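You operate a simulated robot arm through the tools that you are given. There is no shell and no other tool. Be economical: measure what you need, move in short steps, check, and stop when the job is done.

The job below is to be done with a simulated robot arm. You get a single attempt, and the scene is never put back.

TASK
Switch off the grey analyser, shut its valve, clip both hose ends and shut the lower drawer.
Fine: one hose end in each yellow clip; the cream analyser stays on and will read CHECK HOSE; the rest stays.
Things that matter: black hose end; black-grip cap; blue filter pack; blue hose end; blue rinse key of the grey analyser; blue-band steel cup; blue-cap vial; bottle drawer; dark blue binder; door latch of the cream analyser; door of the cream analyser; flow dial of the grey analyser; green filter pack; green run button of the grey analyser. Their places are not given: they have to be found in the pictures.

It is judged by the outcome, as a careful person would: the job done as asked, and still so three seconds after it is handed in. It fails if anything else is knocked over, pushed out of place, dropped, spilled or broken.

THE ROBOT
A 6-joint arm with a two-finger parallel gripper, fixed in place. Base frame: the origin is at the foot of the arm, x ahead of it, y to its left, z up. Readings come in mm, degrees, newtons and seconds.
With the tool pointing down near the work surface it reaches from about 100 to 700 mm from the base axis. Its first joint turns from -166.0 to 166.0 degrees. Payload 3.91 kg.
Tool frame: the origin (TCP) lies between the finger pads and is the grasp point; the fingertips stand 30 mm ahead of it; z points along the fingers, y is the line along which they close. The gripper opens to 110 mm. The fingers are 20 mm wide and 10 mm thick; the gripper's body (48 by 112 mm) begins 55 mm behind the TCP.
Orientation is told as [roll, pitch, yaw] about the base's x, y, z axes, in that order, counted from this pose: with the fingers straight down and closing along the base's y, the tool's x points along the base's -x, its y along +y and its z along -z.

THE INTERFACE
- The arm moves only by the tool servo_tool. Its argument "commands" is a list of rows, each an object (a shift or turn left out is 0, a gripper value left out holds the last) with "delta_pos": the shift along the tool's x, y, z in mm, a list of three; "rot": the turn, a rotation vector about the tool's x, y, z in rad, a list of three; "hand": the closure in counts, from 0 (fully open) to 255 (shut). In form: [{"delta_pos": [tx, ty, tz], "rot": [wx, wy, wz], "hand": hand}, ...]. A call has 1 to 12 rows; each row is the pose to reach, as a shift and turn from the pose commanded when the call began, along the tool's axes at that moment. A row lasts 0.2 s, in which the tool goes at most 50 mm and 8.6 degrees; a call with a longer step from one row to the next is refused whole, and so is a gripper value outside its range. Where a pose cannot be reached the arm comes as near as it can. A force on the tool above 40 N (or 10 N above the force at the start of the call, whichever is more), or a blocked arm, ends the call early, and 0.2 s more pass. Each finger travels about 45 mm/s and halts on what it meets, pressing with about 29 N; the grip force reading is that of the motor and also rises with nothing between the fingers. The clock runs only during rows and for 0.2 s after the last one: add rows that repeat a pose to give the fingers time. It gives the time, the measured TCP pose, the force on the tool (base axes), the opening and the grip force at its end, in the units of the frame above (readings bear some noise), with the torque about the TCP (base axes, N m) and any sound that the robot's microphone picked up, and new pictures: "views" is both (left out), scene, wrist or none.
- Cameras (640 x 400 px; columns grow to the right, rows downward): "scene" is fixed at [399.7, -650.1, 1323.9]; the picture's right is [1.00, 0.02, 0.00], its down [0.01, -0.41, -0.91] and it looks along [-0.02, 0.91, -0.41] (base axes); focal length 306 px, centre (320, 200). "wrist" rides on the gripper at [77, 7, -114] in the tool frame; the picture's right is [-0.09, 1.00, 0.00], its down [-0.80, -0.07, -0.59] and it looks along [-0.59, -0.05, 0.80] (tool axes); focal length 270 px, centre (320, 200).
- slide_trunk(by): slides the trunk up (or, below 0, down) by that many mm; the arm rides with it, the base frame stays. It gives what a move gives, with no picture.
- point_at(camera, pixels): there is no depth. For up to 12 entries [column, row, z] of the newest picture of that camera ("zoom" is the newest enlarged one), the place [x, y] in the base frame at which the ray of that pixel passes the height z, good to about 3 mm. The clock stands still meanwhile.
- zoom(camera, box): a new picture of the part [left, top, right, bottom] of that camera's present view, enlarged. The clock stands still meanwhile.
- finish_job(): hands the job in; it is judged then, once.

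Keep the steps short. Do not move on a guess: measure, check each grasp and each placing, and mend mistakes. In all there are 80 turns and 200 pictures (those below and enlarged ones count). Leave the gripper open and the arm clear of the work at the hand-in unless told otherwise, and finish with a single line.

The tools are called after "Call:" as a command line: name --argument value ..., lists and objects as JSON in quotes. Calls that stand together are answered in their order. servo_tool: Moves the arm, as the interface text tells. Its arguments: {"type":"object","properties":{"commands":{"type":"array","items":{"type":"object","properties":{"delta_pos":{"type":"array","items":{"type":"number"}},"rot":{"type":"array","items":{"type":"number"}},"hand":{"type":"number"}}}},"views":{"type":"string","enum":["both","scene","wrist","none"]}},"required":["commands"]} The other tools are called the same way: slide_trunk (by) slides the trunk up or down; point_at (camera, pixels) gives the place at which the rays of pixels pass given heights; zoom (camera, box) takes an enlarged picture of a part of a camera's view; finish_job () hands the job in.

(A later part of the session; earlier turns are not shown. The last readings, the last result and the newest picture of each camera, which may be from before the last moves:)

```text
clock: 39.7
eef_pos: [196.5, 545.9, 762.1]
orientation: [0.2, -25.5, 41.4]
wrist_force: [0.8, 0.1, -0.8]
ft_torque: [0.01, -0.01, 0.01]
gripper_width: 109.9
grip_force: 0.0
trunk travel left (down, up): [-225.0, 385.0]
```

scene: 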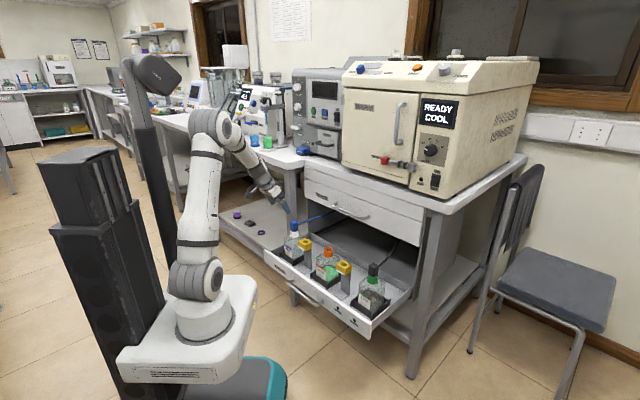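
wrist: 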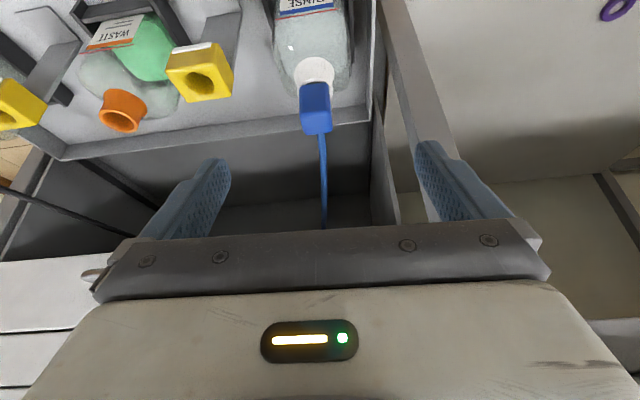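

Call:
zoom --camera "wrist" --box '[250, 0, 410, 150]'

Call:
zoom --camera "scene" --box '[270, 200, 360, 290]'

Call:
point_at --camera "wrist" --pixels '[[316, 82, 640], [316, 132, 640], [316, 82, 620], [316, 132, 620], [205, 82, 600], [205, 82, 580], [400, 60, 700], [400, 60, 600], [438, 150, 700], [438, 150, 800]]'

Call:
point_at --camera "scene" --pixels '[[292, 224, 640], [292, 224, 620], [305, 243, 600], [305, 243, 580]]'

```text
2.67 times, centred on (330, 75) of wrist
```

zoom: 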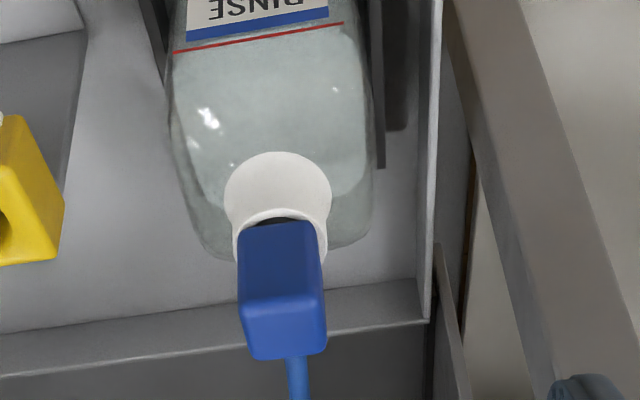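

```text
4.44 times, centred on (315, 245) of scene
```

zoom: 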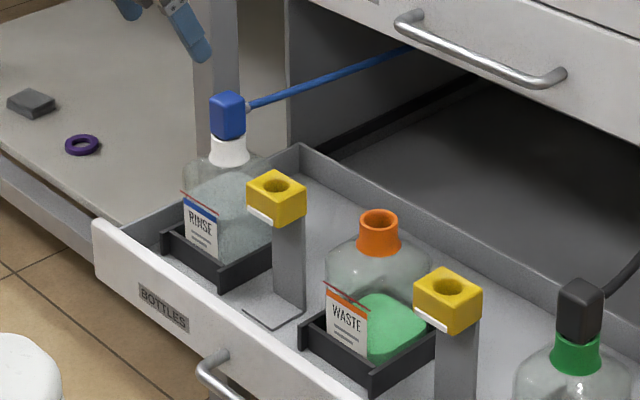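

```text
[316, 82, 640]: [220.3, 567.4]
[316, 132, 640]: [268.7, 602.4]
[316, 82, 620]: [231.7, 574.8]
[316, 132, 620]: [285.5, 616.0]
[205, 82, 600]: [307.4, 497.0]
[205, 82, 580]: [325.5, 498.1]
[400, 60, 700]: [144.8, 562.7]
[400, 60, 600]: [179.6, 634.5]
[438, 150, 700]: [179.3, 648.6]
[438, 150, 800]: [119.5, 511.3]
```

```text
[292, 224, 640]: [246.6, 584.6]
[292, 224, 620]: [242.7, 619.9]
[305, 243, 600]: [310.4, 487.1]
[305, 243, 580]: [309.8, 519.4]
```

The blue end is a block about 27 mm square at u≈−276, n≈579, z 612–652, with its tube leaving the back. I'll approach along the tool axis with a partly open gripper and stop short to check.

Call:
servo_tool --commands '[{"delta_pos": [-3, -1.4, 20], "hand": 130}, {"delta_pos": [-6.4, -1.4, 50], "hand": 130}, {"delta_pos": [-6.4, -1.4, 80], "hand": 130}, {"delta_pos": [-6.4, -1.4, 80], "hand": 130}]' --views "wrist"

```text
clock: 40.7
eef_pos: [227.1, 571.0, 691.0]
orientation: [0.3, -25.6, 41.5]
wrist_force: [0.9, 0.5, -1.0]
ft_torque: [0.03, -0.02, -0.01]
gripper_width: 53.9
grip_force: 0.1
trunk travel left (down, up): [-225.0, 385.0]
```

wrist: 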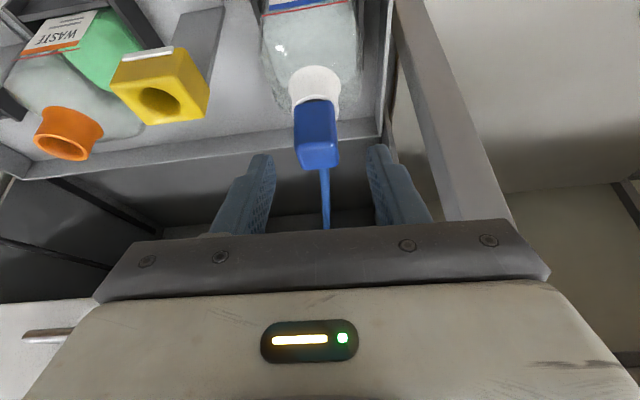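

Alignment holds. Descending 54 mm along the tool axis to the block, then closing.

Call:
servo_tool --commands '[{"delta_pos": [0, 0, 25], "hand": 130}, {"delta_pos": [0, 0, 45], "hand": 130}, {"delta_pos": [0, 0, 54], "hand": 130}, {"delta_pos": [0, 0, 54], "hand": 200}, {"delta_pos": [0, 0, 54], "hand": 255}, {"delta_pos": [0, 0, 54], "hand": 255}]'

```text
clock: 42.1
eef_pos: [243.4, 586.3, 642.5]
orientation: [0.2, -25.6, 41.4]
wrist_force: [0.4, -1.3, 0.1]
ft_torque: [-0.04, -0.03, -0.02]
gripper_width: 29.3
grip_force: 29.3
trunk travel left (down, up): [-225.0, 385.0]
```

scene: 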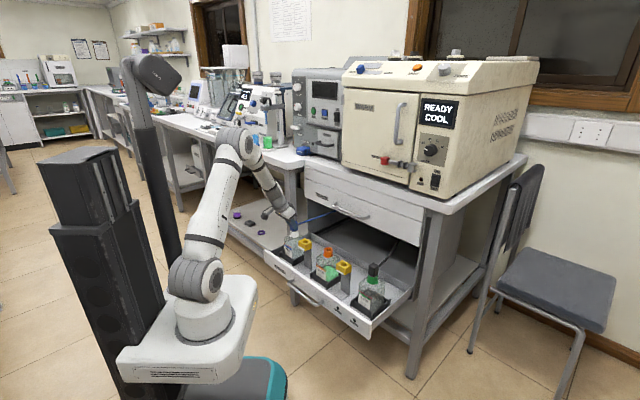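
wrist: 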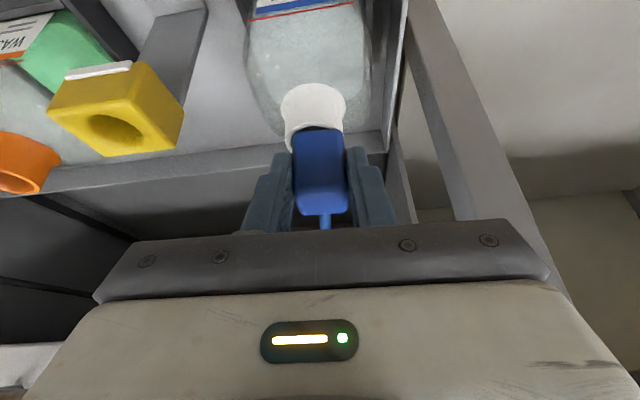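

The blue block is gripped (29.3 mm). Lifting straight up slowly.

Call:
servo_tool --commands '[{"delta_pos": [-2.2, 0, -4.5]}, {"delta_pos": [-4.3, 0, -9]}, {"delta_pos": [-8.6, 0, -18]}, {"delta_pos": [-13, 0, -27]}, {"delta_pos": [-17.2, 0, -36]}]'

Call:
zoom --camera "scene" --box '[260, 180, 350, 280]'

```text
clock: 43.3
eef_pos: [243.3, 587.2, 682.1]
orientation: [0.2, -25.6, 41.5]
wrist_force: [0.8, 0.6, -0.1]
ft_torque: [0.02, 0.0, 0.0]
gripper_width: 29.4
grip_force: 28.8
trunk travel left (down, up): [-225.0, 385.0]
```

scene: 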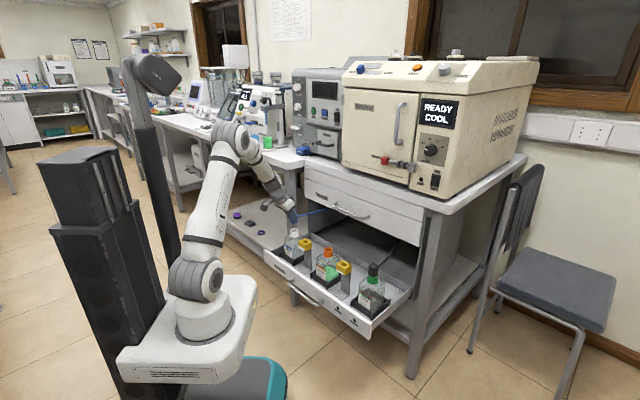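
wrist: 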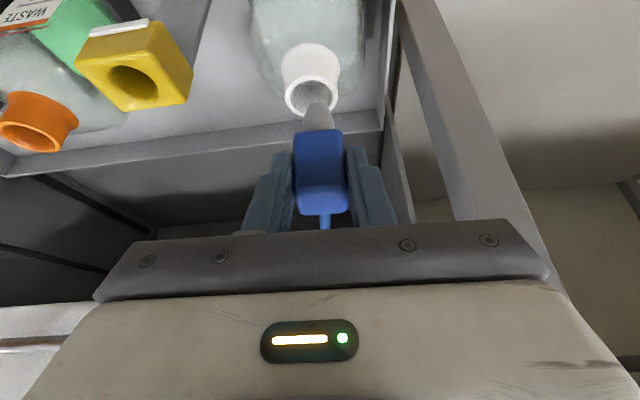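

```text
4.00 times, centred on (305, 230) of scene
```

zoom: 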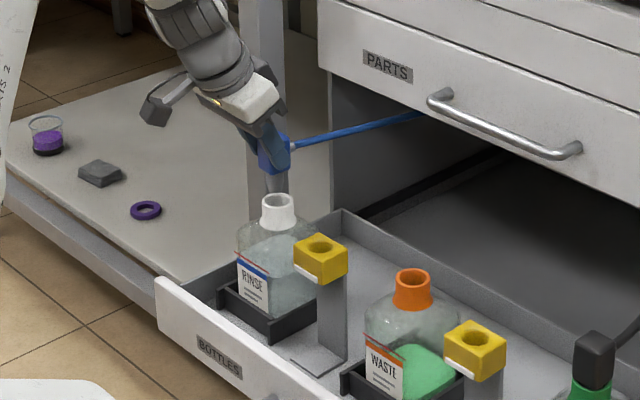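

The plug is out of the bottle; it's a grey stem under the block. I'll lift further and move over toward the first yellow clip, staying high.

Call:
servo_tool --commands '[{"delta_pos": [-8.6, 0, -18]}, {"delta_pos": [-17.2, 0, -36]}, {"delta_pos": [-17.2, -40, -36]}, {"delta_pos": [-17.2, -80, -36]}, {"delta_pos": [-17.2, -114, -36]}, {"delta_pos": [-17.2, -114, -36]}]'

Call:
zoom --camera "wrist" --box '[240, 0, 400, 200]'

Call:
zoom --camera "scene" --box '[280, 200, 350, 280]'

```text
clock: 44.7
eef_pos: [320.7, 498.5, 722.1]
orientation: [0.3, -25.6, 41.5]
wrist_force: [-0.6, 0.3, -0.3]
ft_torque: [0.01, -0.03, -0.02]
gripper_width: 29.1
grip_force: 29.1
trunk travel left (down, up): [-225.0, 385.0]
```

scene: 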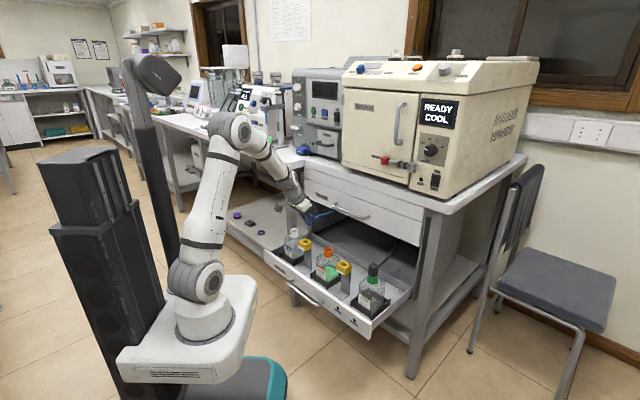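
wrist: 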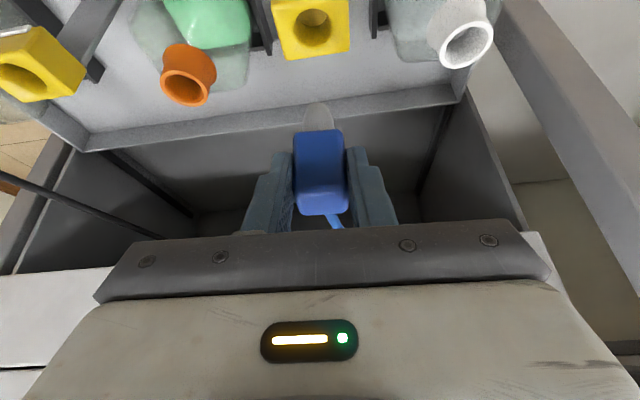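

```text
2.00 times, centred on (320, 100) of wrist
```

zoom: 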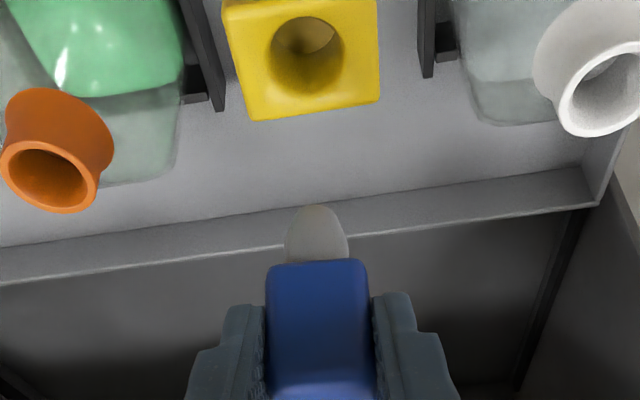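

```text
5.00 times, centred on (315, 240) of scene
```

zoom: 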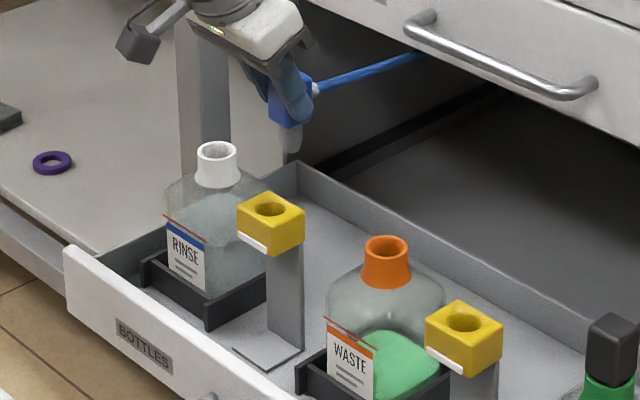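

The stem tip is at about n=580, u=−160, z=658, and the clip hole at n≈557, u≈−161, top z≈607. I'll move over the hole with the stem about 10 mm above it and check.

Call:
servo_tool --commands '[{"delta_pos": [20.4, 1, -9.7]}, {"delta_pos": [29, 1, 8.4]}, {"delta_pos": [37.6, 1, 26.4]}, {"delta_pos": [37.6, 1, 26.4]}]'

Call:
zoom --camera "wrist" --box '[260, 40, 380, 200]'

Call:
zoom --camera "scene" --box '[285, 210, 330, 270]'

```text
clock: 45.7
eef_pos: [301.8, 485.7, 681.0]
orientation: [0.2, -25.6, 41.5]
wrist_force: [-0.1, -0.5, -0.5]
ft_torque: [-0.04, 0.04, -0.03]
gripper_width: 29.1
grip_force: 28.5
trunk travel left (down, up): [-225.0, 385.0]
```

scene: 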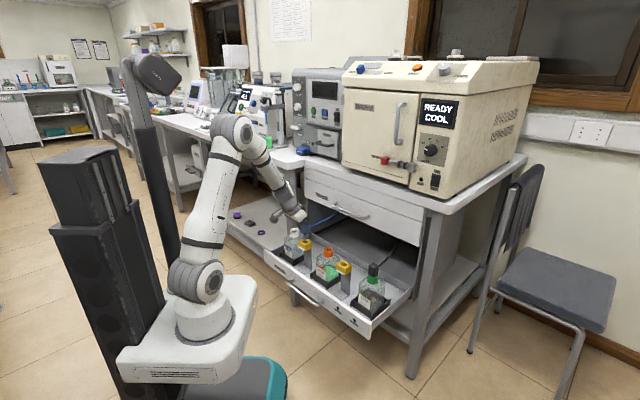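
wrist: 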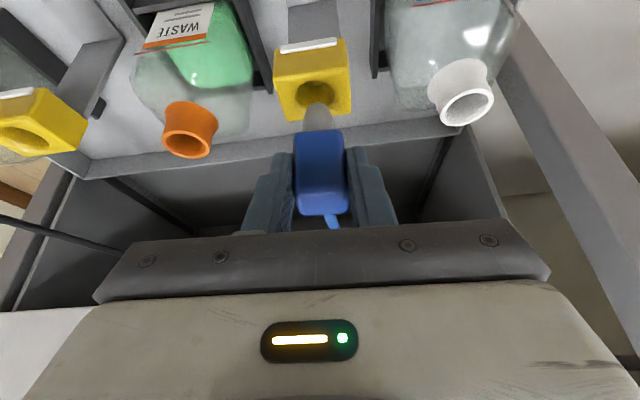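

```text
2.50 times, centred on (320, 120) of wrist
```

zoom: 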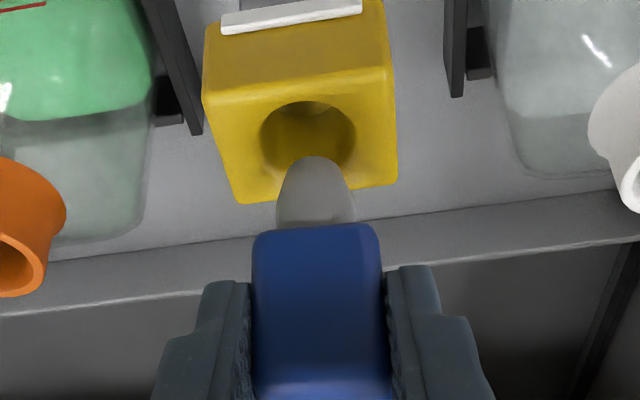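

```text
6.67 times, centred on (308, 240) of scene
```

zoom: 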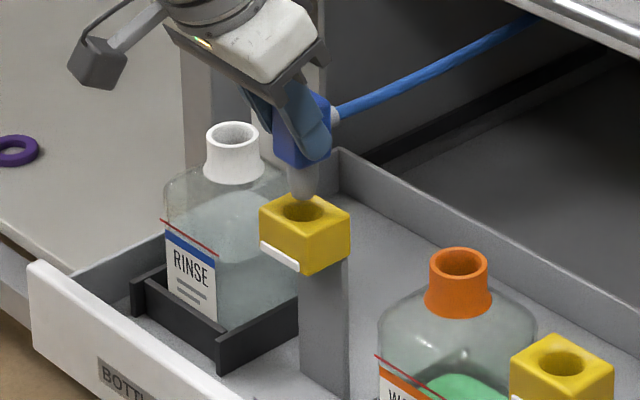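

The stem is over the hole within 1–2 mm. I'll nudge 1.5 mm right and lower 20 mm.

Call:
servo_tool --commands '[{"delta_pos": [-0.9, -1.5, 0.4]}, {"delta_pos": [1.4, -1.5, 5]}, {"delta_pos": [3.6, -1.5, 9.5]}, {"delta_pos": [5.7, -1.5, 14]}, {"delta_pos": [7.7, -1.5, 18.5]}]'

Call:
zoom --camera "wrist" --box '[260, 60, 380, 200]'

Call:
zoom --camera "scene" --box '[285, 210, 330, 270]'

```text
clock: 46.9
eef_pos: [303.6, 485.3, 661.8]
orientation: [0.2, -25.6, 41.4]
wrist_force: [0.4, -0.1, -0.6]
ft_torque: [-0.01, -0.02, -0.03]
gripper_width: 29.2
grip_force: 28.9
trunk travel left (down, up): [-225.0, 385.0]
```

scene: 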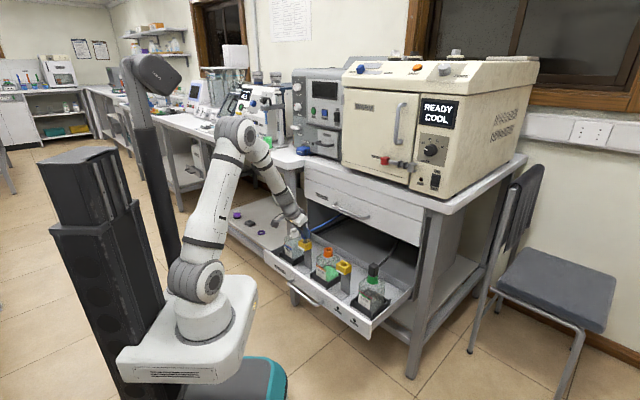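
wrist: 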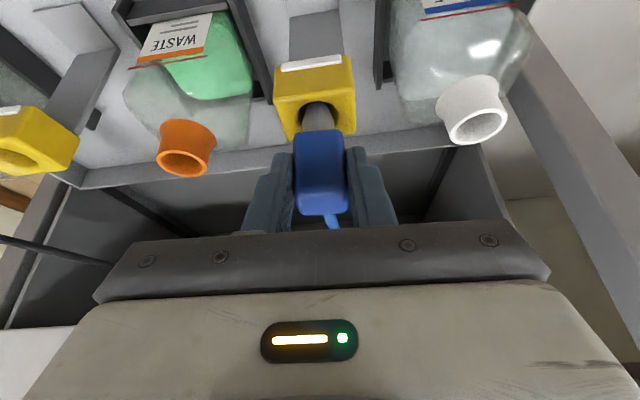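

```text
2.86 times, centred on (320, 130) of wrist
```

zoom: 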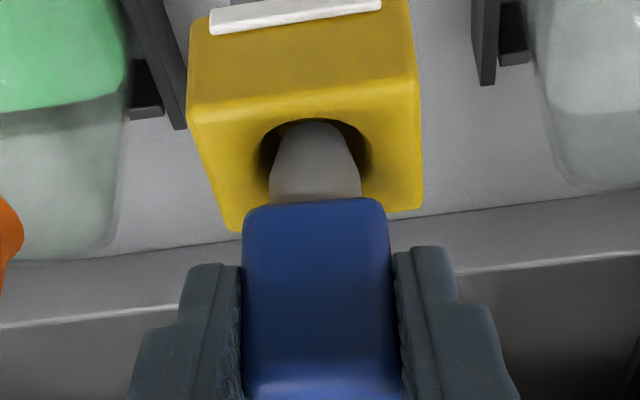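

```text
6.67 times, centred on (308, 240) of scene
```

zoom: 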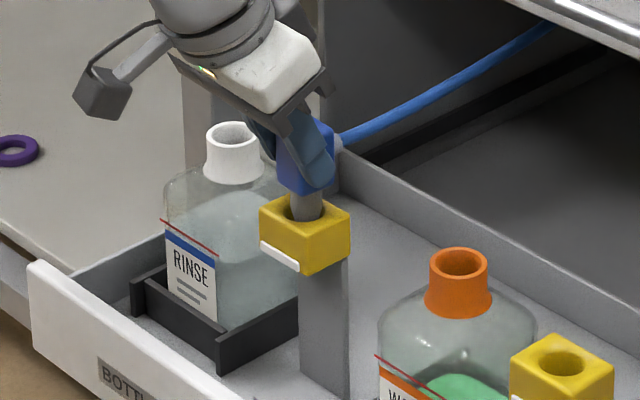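

The stem is entering the hole. Lowering another 20 mm while watching the force.

Call:
servo_tool --commands '[{"delta_pos": [2.6, 0, 4]}, {"delta_pos": [4.7, 0, 8.5]}, {"delta_pos": [6.9, 0, 13]}, {"delta_pos": [8.6, 0, 16.6]}, {"delta_pos": [9.5, 0, 18.4]}]'

Call:
zoom --camera "scene" --box '[285, 210, 330, 270]'

```text
clock: 48.1
eef_pos: [303.5, 486.4, 643.8]
orientation: [0.3, -25.8, 41.3]
wrist_force: [-0.5, -1.8, 14.6]
ft_torque: [-0.13, -0.13, -0.02]
gripper_width: 29.1
grip_force: 29.3
trunk travel left (down, up): [-225.0, 385.0]
```

scene: 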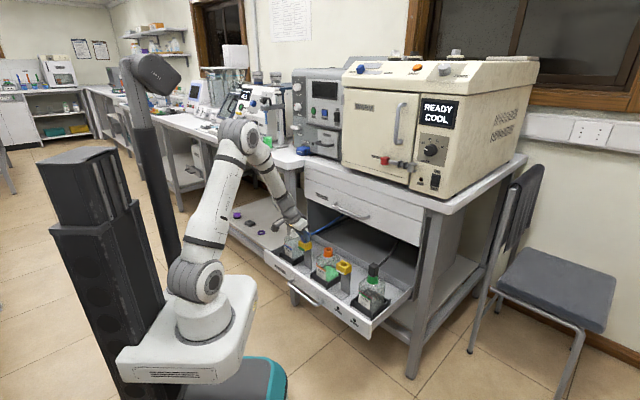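
wrist: 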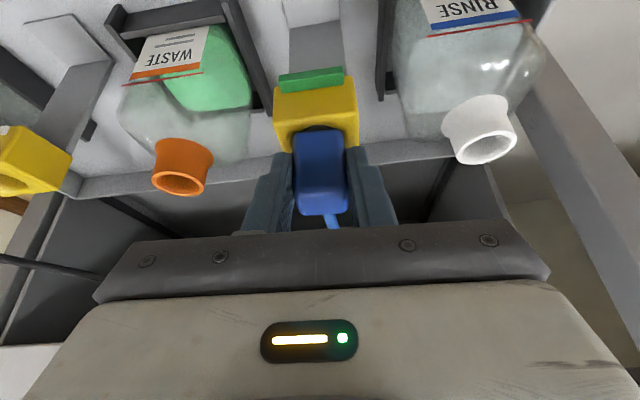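

```text
6.67 times, centred on (308, 240) of scene
```

zoom: 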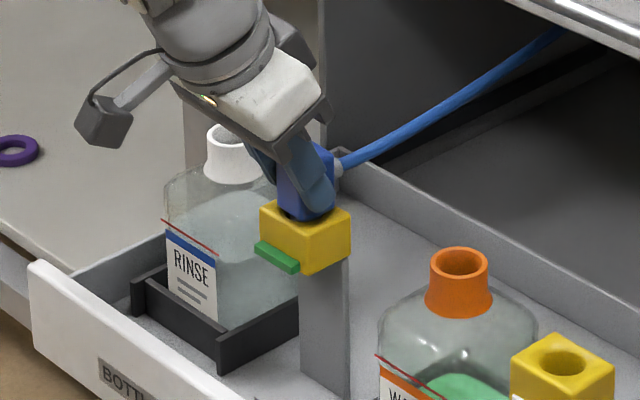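

The clip's flag has turned green, so the blue end is seated. I'll open and withdraw along the tool axis.

Call:
servo_tool --commands '[{"hand": 130}, {"hand": 130}, {"hand": 130}, {"delta_pos": [0, 0, -20], "hand": 130}, {"delta_pos": [0, 0, -50], "hand": 130}, {"delta_pos": [0, 0, -90], "hand": 130}, {"delta_pos": [0, 0, -110], "hand": 130}]' --views "both"

Call:
zoom --camera "scene" --box '[275, 200, 395, 310]'

```text
clock: 49.7
eef_pos: [267.5, 454.0, 740.6]
orientation: [0.3, -25.6, 41.3]
wrist_force: [-0.1, 0.5, 0.2]
ft_torque: [-0.03, -0.03, -0.01]
gripper_width: 54.2
grip_force: 0.1
trunk travel left (down, up): [-225.0, 385.0]
```

scene: 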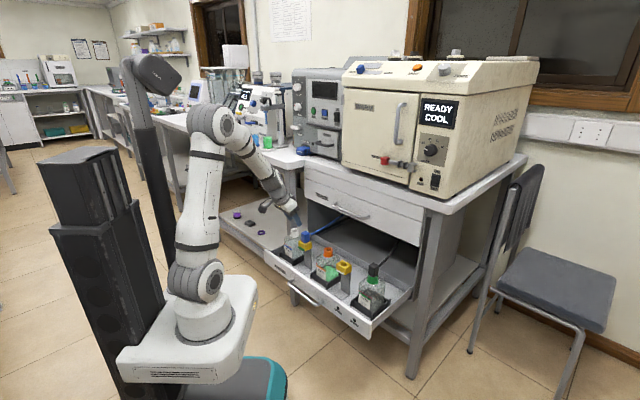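
wrist: 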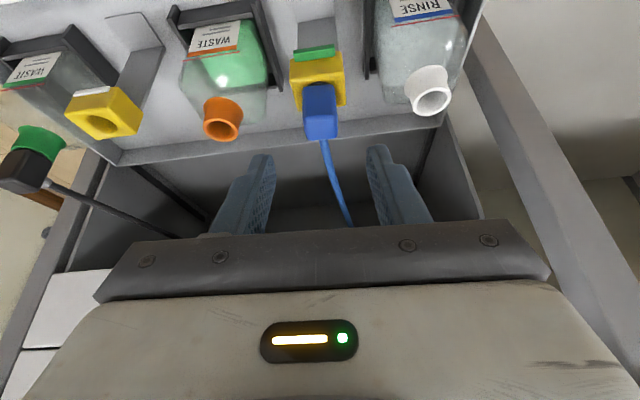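

```text
3.64 times, centred on (335, 255) of scene
```

zoom: 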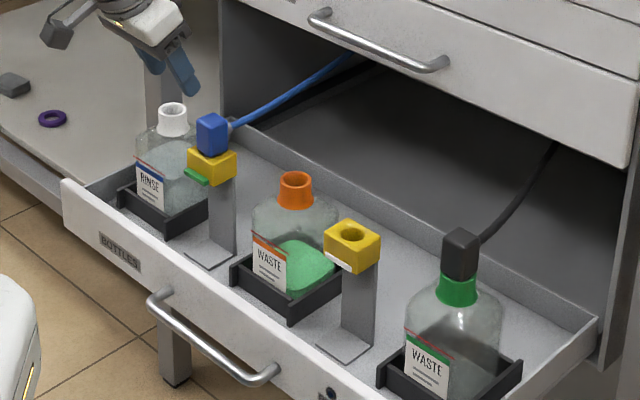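

Blue is clipped. Moving across at height to look at the black hose end.

Call:
servo_tool --commands '[{"delta_pos": [-8.6, -40, -18]}, {"delta_pos": [-8.6, -80, -18]}, {"delta_pos": [-8.6, -120, -18]}, {"delta_pos": [-8.6, -160, -18]}, {"delta_pos": [-8.6, -200, -18]}, {"delta_pos": [-8.6, -240, -18]}, {"delta_pos": [-8.6, -280, -18]}, {"delta_pos": [-8.6, -325, -18]}, {"delta_pos": [-8.6, -325, -18]}]'

Call:
zoom --camera "wrist" --box '[240, 0, 400, 160]'

Call:
zoom --camera "scene" --box '[320, 230, 410, 310]'

```text
clock: 51.7
eef_pos: [484.2, 209.0, 759.9]
orientation: [0.4, -25.6, 41.4]
wrist_force: [0.1, -0.3, 0.6]
ft_torque: [-0.01, 0.02, 0.02]
gripper_width: 53.8
grip_force: 0.0
trunk travel left (down, up): [-225.0, 385.0]
```

scene: 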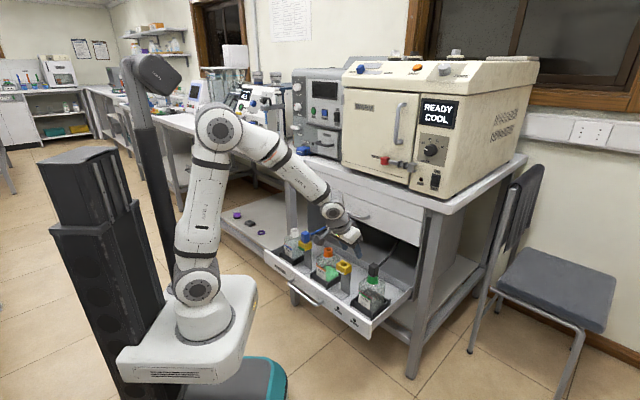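
wrist: 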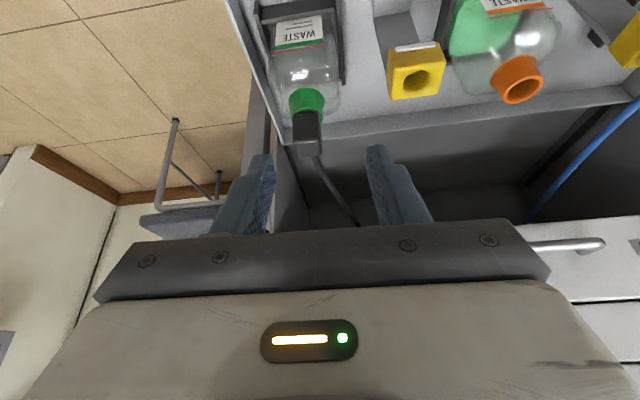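

```text
2.50 times, centred on (320, 80) of wrist
```

zoom: 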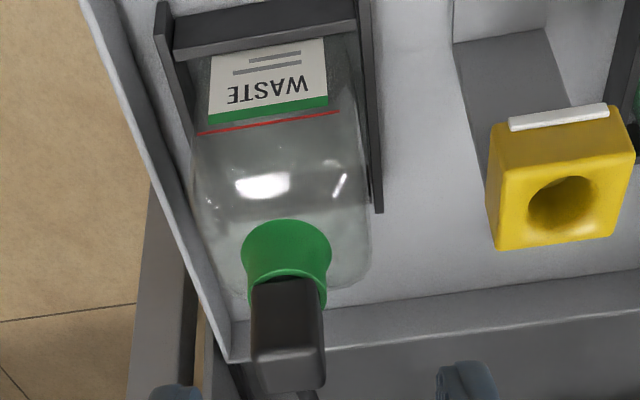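

```text
5.00 times, centred on (365, 270) of scene
```

zoom: 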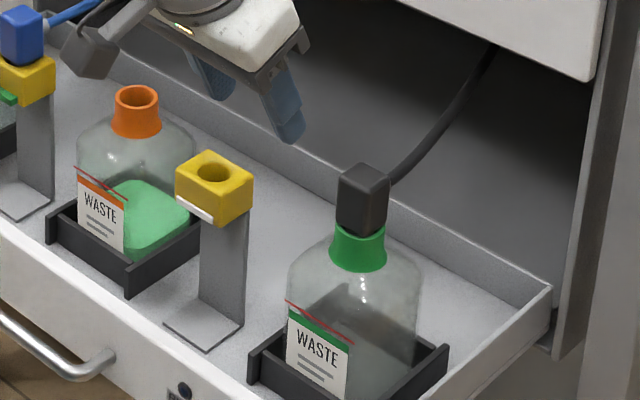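

The black end is at about u=180, n=608, at the same height as the blue. I'll approach to about 54 mm short and check.

Call:
servo_tool --commands '[{"delta_pos": [-15, -5, 25], "hand": 130}, {"delta_pos": [-30, -10, 55], "hand": 130}, {"delta_pos": [-40, -14.4, 95], "hand": 130}, {"delta_pos": [-40, -14.4, 95], "hand": 130}]' --views "wrist"

Call:
zoom --camera "wrist" --box '[240, 40, 400, 200]'

```text
clock: 52.7
eef_pos: [550.7, 250.8, 693.3]
orientation: [0.2, -25.6, 41.5]
wrist_force: [0.1, 0.5, 0.9]
ft_torque: [0.0, 0.0, -0.04]
gripper_width: 54.0
grip_force: 0.0
trunk travel left (down, up): [-225.0, 385.0]
```

wrist: 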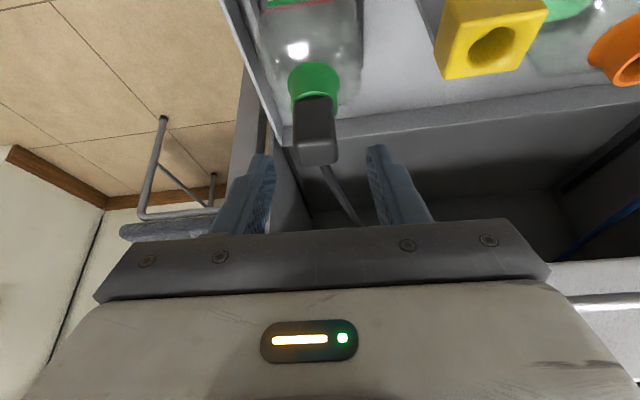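

```text
2.50 times, centred on (320, 120) of wrist
```

zoom: 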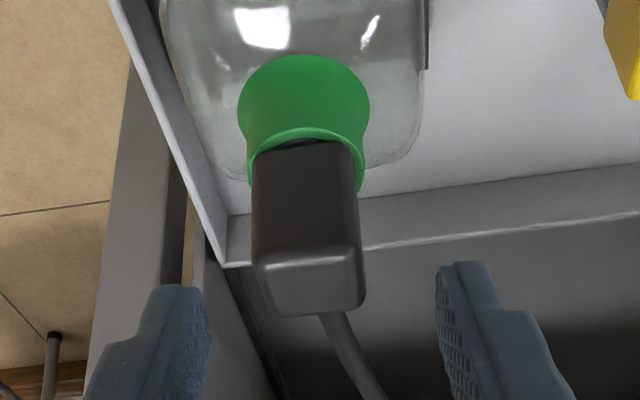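

Alignment matches the earlier approach. Descending 56 mm and closing.

Call:
servo_tool --commands '[{"delta_pos": [0.4, -1, 25], "hand": 130}, {"delta_pos": [0.4, -1, 46], "hand": 130}, {"delta_pos": [0.4, -1, 56], "hand": 130}, {"delta_pos": [0.4, -1, 56], "hand": 200}, {"delta_pos": [0.4, -1, 56], "hand": 255}, {"delta_pos": [0.4, -1, 56], "hand": 255}]' --views "wrist"

```text
clock: 54.1
eef_pos: [568.6, 266.0, 639.1]
orientation: [0.3, -25.7, 41.5]
wrist_force: [0.1, -0.1, -0.6]
ft_torque: [-0.01, -0.01, 0.0]
gripper_width: 29.4
grip_force: 28.6
trunk travel left (down, up): [-225.0, 385.0]
```

wrist: 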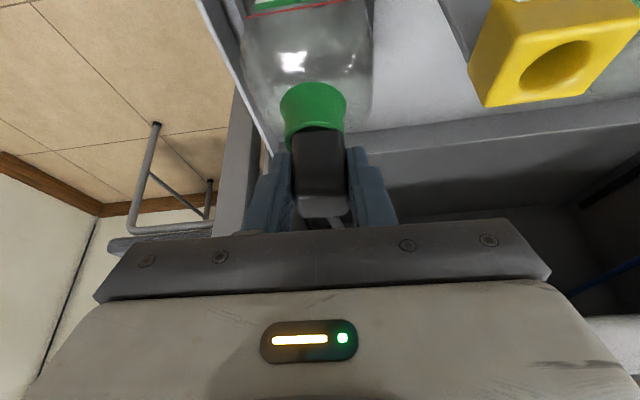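

The black end is gripped (29.4 mm). I'll lift 75 mm straight up, then move over toward the second clip.

Call:
servo_tool --commands '[{"delta_pos": [-4.3, 0, -9]}, {"delta_pos": [-13, 0, -27]}, {"delta_pos": [-22, 0, -46]}, {"delta_pos": [-32.3, 0, -67.7]}, {"delta_pos": [-20, 35, -73]}, {"delta_pos": [-8, 72, -79]}, {"delta_pos": [3.7, 113, -84.9]}, {"delta_pos": [3.7, 113, -84.9]}]'

Call:
zoom --camera "wrist" --box '[240, 0, 400, 200]'

Call:
zoom --camera "scene" --box '[310, 220, 400, 310]'

```text
clock: 55.9
eef_pos: [463.6, 324.0, 715.4]
orientation: [0.2, -25.6, 41.5]
wrist_force: [-0.9, 0.2, -0.1]
ft_torque: [0.0, 0.02, -0.01]
gripper_width: 29.2
grip_force: 28.5
trunk travel left (down, up): [-225.0, 385.0]
```

scene: 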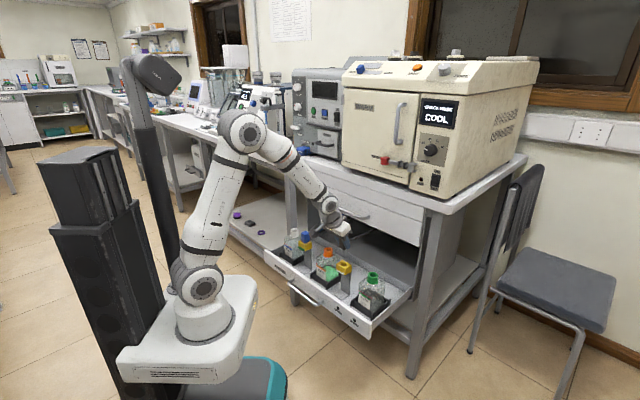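
wrist: 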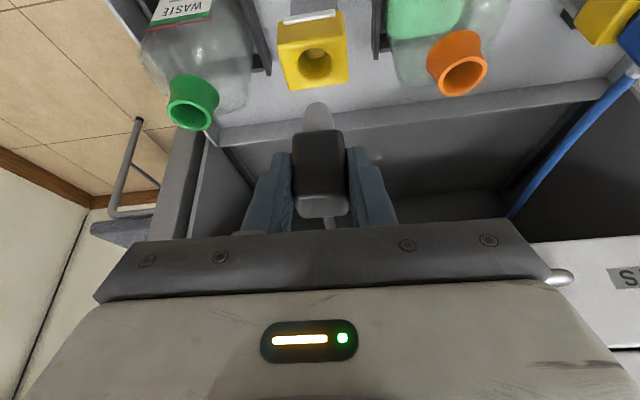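

```text
2.00 times, centred on (320, 100) of wrist
```

zoom: 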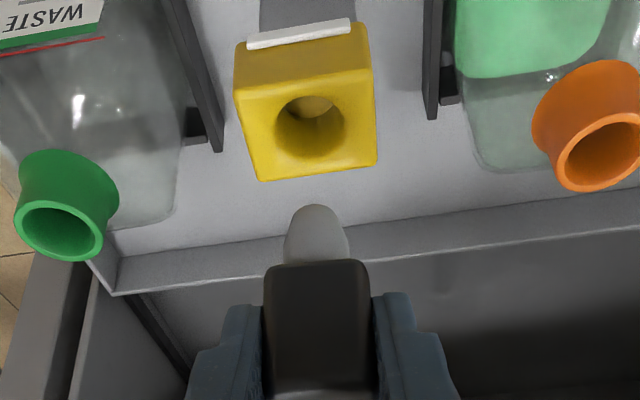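

```text
4.44 times, centred on (355, 265) of scene
```

zoom: 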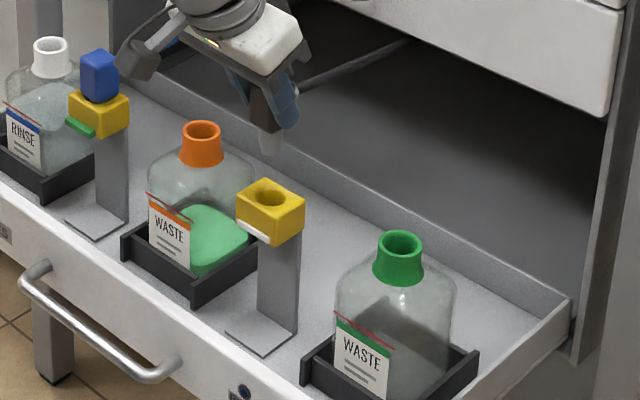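

The cream display changed to CHECK HOSE, as expected. The stem is directly above the second clip's hole, so I'll lower until the tip is just at the hole.

Call:
servo_tool --commands '[{"delta_pos": [6, 1, 12]}, {"delta_pos": [11, 1, 23]}, {"delta_pos": [17, 1, 35.6]}, {"delta_pos": [17, 1, 35.6]}]' --views "wrist"

Call:
zoom --camera "wrist" --box '[260, 40, 380, 200]'

Call:
zoom --camera "scene" --box '[320, 230, 370, 290]'

```text
clock: 56.9
eef_pos: [464.5, 325.0, 675.4]
orientation: [0.2, -25.5, 41.4]
wrist_force: [0.2, 0.2, -0.9]
ft_torque: [-0.02, -0.02, 0.03]
gripper_width: 29.2
grip_force: 29.2
trunk travel left (down, up): [-225.0, 385.0]
```

wrist: 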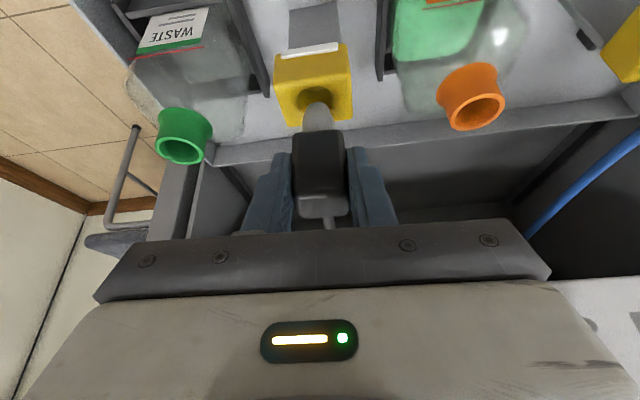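

```text
2.50 times, centred on (320, 120) of wrist
```

zoom: 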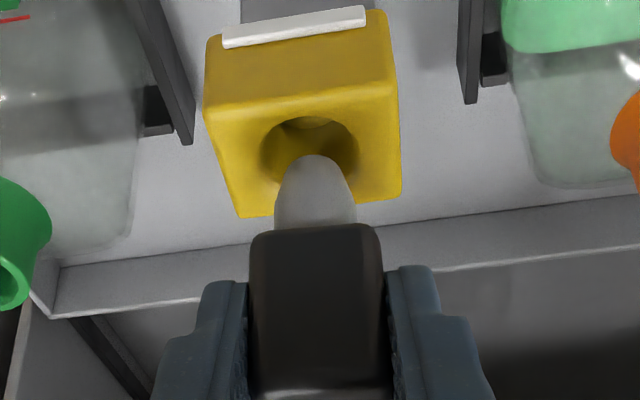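

```text
6.67 times, centred on (345, 260) of scene
```

zoom: 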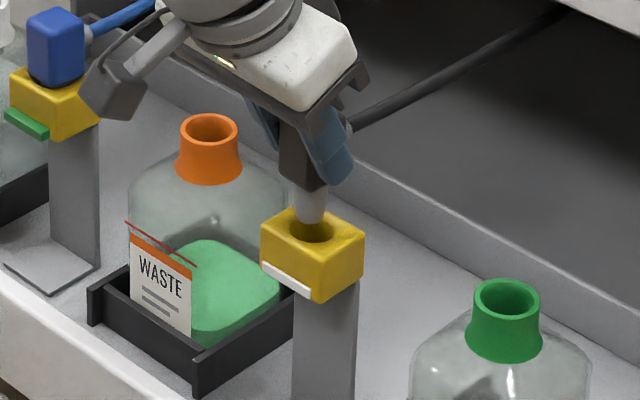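

The configuration matches the blue case before insertion. I'll apply the same small nudge and lower 16 mm.

Call:
servo_tool --commands '[{"delta_pos": [-0.9, -1.7, 0.4]}, {"delta_pos": [1.2, -1.7, 5]}, {"delta_pos": [3.4, -1.7, 9.5]}, {"delta_pos": [6, -1.7, 15]}]' --views "wrist"

Call:
zoom --camera "wrist" --box '[260, 60, 380, 200]'

Call:
zoom --camera "scene" --box '[320, 230, 370, 290]'

```text
clock: 57.9
eef_pos: [465.5, 325.7, 659.4]
orientation: [0.1, -25.6, 41.4]
wrist_force: [0.3, 0.0, -1.1]
ft_torque: [0.0, 0.02, -0.01]
gripper_width: 29.2
grip_force: 29.3
trunk travel left (down, up): [-225.0, 385.0]
```

wrist: 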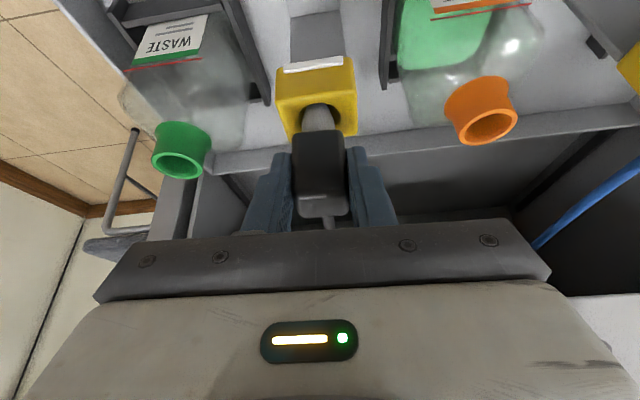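

```text
2.86 times, centred on (320, 130) of wrist
```

zoom: 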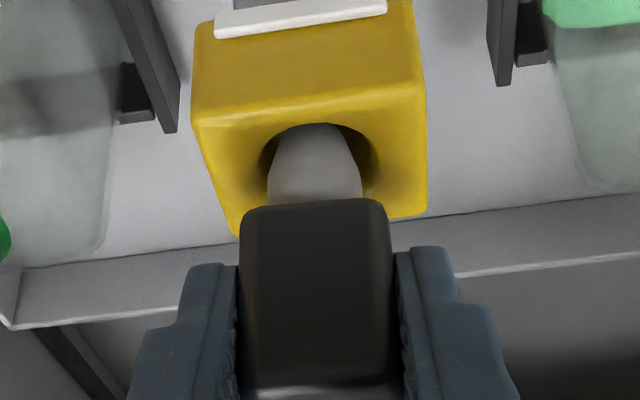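

```text
6.67 times, centred on (345, 260) of scene
```

zoom: 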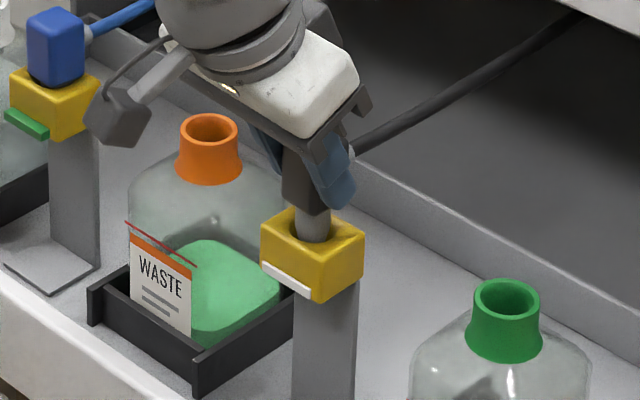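

The stem is inside the hole. Shifting back 1 mm and lowering 20 mm to seat it.

Call:
servo_tool --commands '[{"delta_pos": [1.7, 1, 3.6]}, {"delta_pos": [3.9, 1, 8.1]}, {"delta_pos": [6, 1, 12.6]}, {"delta_pos": [8.2, 1, 17]}, {"delta_pos": [9.2, 1, 19.2]}]' --views "wrist"

Call:
zoom --camera "scene" --box '[320, 230, 370, 290]'

```text
clock: 59.1
eef_pos: [465.4, 324.9, 640.3]
orientation: [0.2, -25.8, 41.5]
wrist_force: [-2.1, -0.1, 12.3]
ft_torque: [-0.05, 0.08, -0.02]
gripper_width: 28.9
grip_force: 28.8
trunk travel left (down, up): [-225.0, 385.0]
```

wrist: 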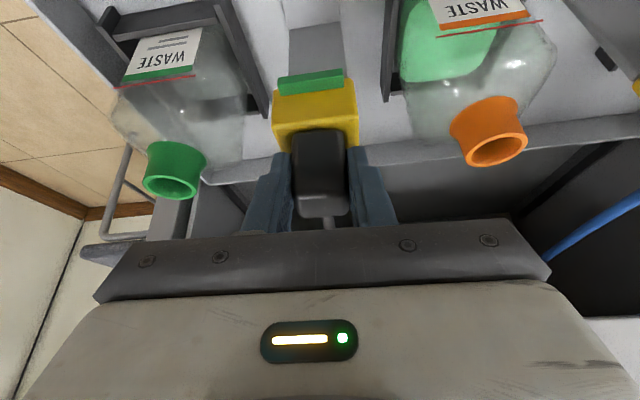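

```text
6.67 times, centred on (345, 260) of scene
```

zoom: 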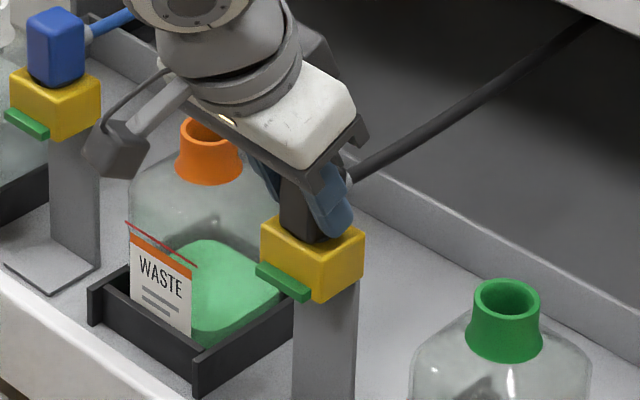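

The second flag is green, so both ends are clipped. I'll release and withdraw along the tool axis.

Call:
servo_tool --commands '[{"hand": 130}, {"hand": 130}, {"hand": 130}, {"delta_pos": [0, 0, -20], "hand": 130}, {"delta_pos": [0, 0, -50], "hand": 130}, {"delta_pos": [0, 0, -90], "hand": 130}, {"delta_pos": [20, 20, -120], "hand": 255}, {"delta_pos": [50, 45, -140], "hand": 255}, {"delta_pos": [80, 75, -150], "hand": 255}, {"delta_pos": [110, 100, -160], "hand": 255}, {"delta_pos": [130, 115, -170], "hand": 255}]'

Call:
zoom --camera "scene" --box '[250, 190, 430, 350]'

```text
clock: 61.5
eef_pos: [250.0, 293.6, 741.4]
orientation: [0.2, -25.5, 41.6]
wrist_force: [-0.6, -0.1, 0.2]
ft_torque: [-0.01, 0.01, -0.01]
gripper_width: 0.0
grip_force: 28.8
out of reach, approached as far as the arm can: row 11
trunk travel left (down, up): [-225.0, 385.0]
```

scene: 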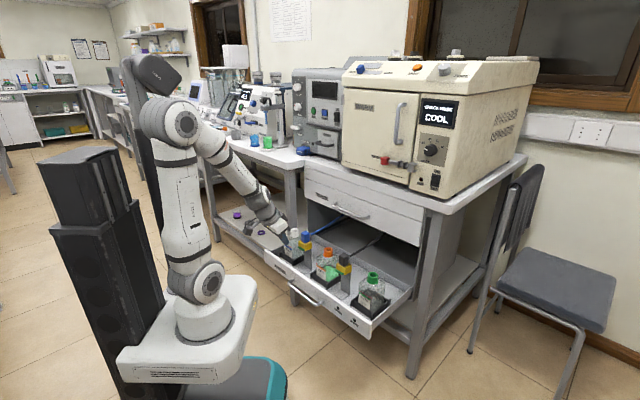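
wrist: 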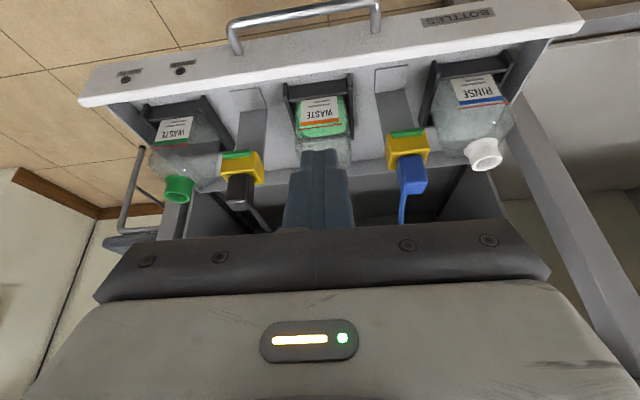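

```text
2.50 times, centred on (340, 270) of scene
```

zoom: 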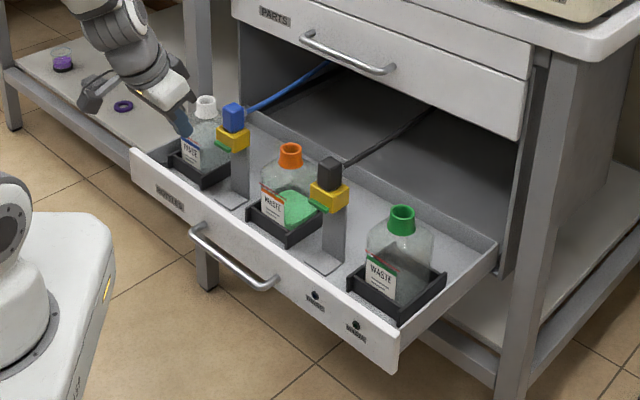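

Both flags are green, the bottles are upright and all is clear. The bench is actually at 45°, and the drawer front is at n'≈484, top z≈500. I'll go down in front of the drawer, left of its handle, with closed fingers and about 40° tilt.

Call:
servo_tool --commands '[{"delta_pos": [13, 14, 32], "rot": [-0.0036, -0.036, -0.0076], "hand": 255}, {"delta_pos": [26, 27, 65], "rot": [-0.0072, -0.072, -0.0152], "hand": 255}, {"delta_pos": [40, 41, 98], "rot": [-0.011, -0.108, -0.0228], "hand": 255}, {"delta_pos": [53, 54, 130], "rot": [-0.0145, -0.145, -0.03], "hand": 255}, {"delta_pos": [66, 68, 163], "rot": [-0.018, -0.18, -0.038], "hand": 255}, {"delta_pos": [80, 82, 196], "rot": [-0.022, -0.217, -0.0457], "hand": 255}, {"delta_pos": [92.8, 95, 228.3], "rot": [-0.0254, -0.253, -0.0533], "hand": 255}, {"delta_pos": [92.8, 95, 228.3], "rot": [-0.0254, -0.253, -0.0533], "hand": 255}]'

```text
clock: 63.3
eef_pos: [208.6, 432.3, 544.7]
orientation: [-3.8, -38.9, 46.9]
wrist_force: [0.5, 0.4, 0.0]
ft_torque: [-0.01, 0.0, -0.05]
gripper_width: 0.1
grip_force: 28.8
out of reach, approached as far as the arm can: row 1, 2, 3, 4, 5, 6, 7, 8
trunk travel left (down, up): [-225.0, 385.0]
```

scene: 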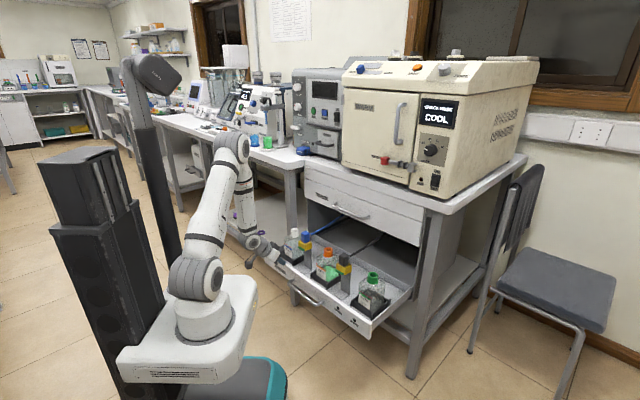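
wrist: 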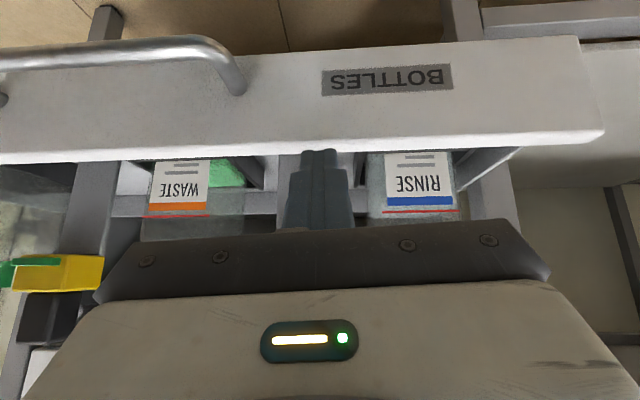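

The arm is folded too tightly to get lower. Raising the trunk 180 mm should ease that, and it lifts the tool straight up and clear.

Call:
slide_trunk --by 180

```text
clock: 65.3
eef_pos: [208.7, 431.6, 722.9]
orientation: [-3.8, -38.8, 46.9]
wrist_force: [0.1, -0.1, -0.1]
ft_torque: [-0.02, 0.0, 0.0]
gripper_width: 0.0
grip_force: 29.0
trunk travel left (down, up): [-405.0, 205.0]
```

Now back off slightly, then straight down in front of the drawer face.

Call:
servo_tool --commands '[{"delta_pos": [19, -14, -15]}, {"delta_pos": [38.7, -28, -29.3]}, {"delta_pos": [62.5, -26, 0.3]}, {"delta_pos": [86.3, -24, 29.8]}, {"delta_pos": [110, -22, 59.4]}, {"delta_pos": [134, -20, 89]}, {"delta_pos": [157.8, -18, 118.5]}, {"delta_pos": [181.6, -16.2, 148]}, {"delta_pos": [181.6, -16.2, 148]}]'

```text
clock: 67.2
eef_pos: [221.6, 479.5, 519.6]
orientation: [-9.2, -38.1, 49.7]
wrist_force: [0.3, 2.3, 1.4]
ft_torque: [-0.11, 0.1, -0.01]
gripper_width: 0.2
grip_force: 28.9
out of reach, approached as far as the arm can: row 1, 2, 3, 4, 5, 6, 7, 8, 9
trunk travel left (down, up): [-405.0, 205.0]
stopped in row 9: the force on the tool passed its limit at 96 N (the readings are from after the stop); the commanded pose is now the measured one
```

scene: 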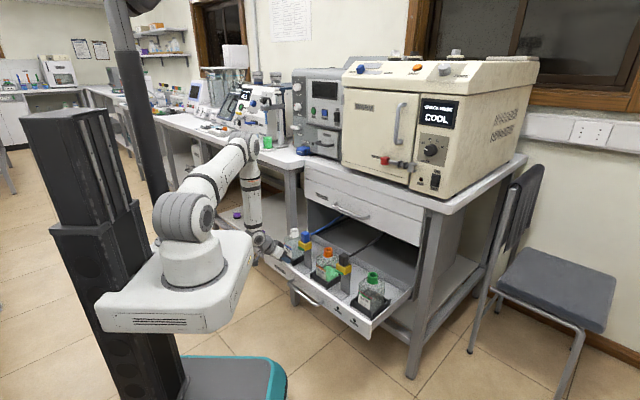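
wrist: 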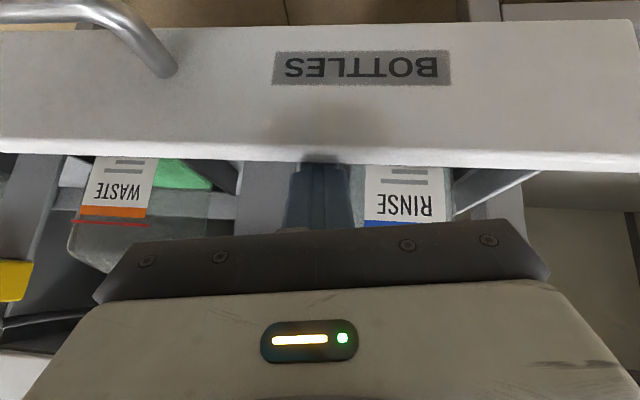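

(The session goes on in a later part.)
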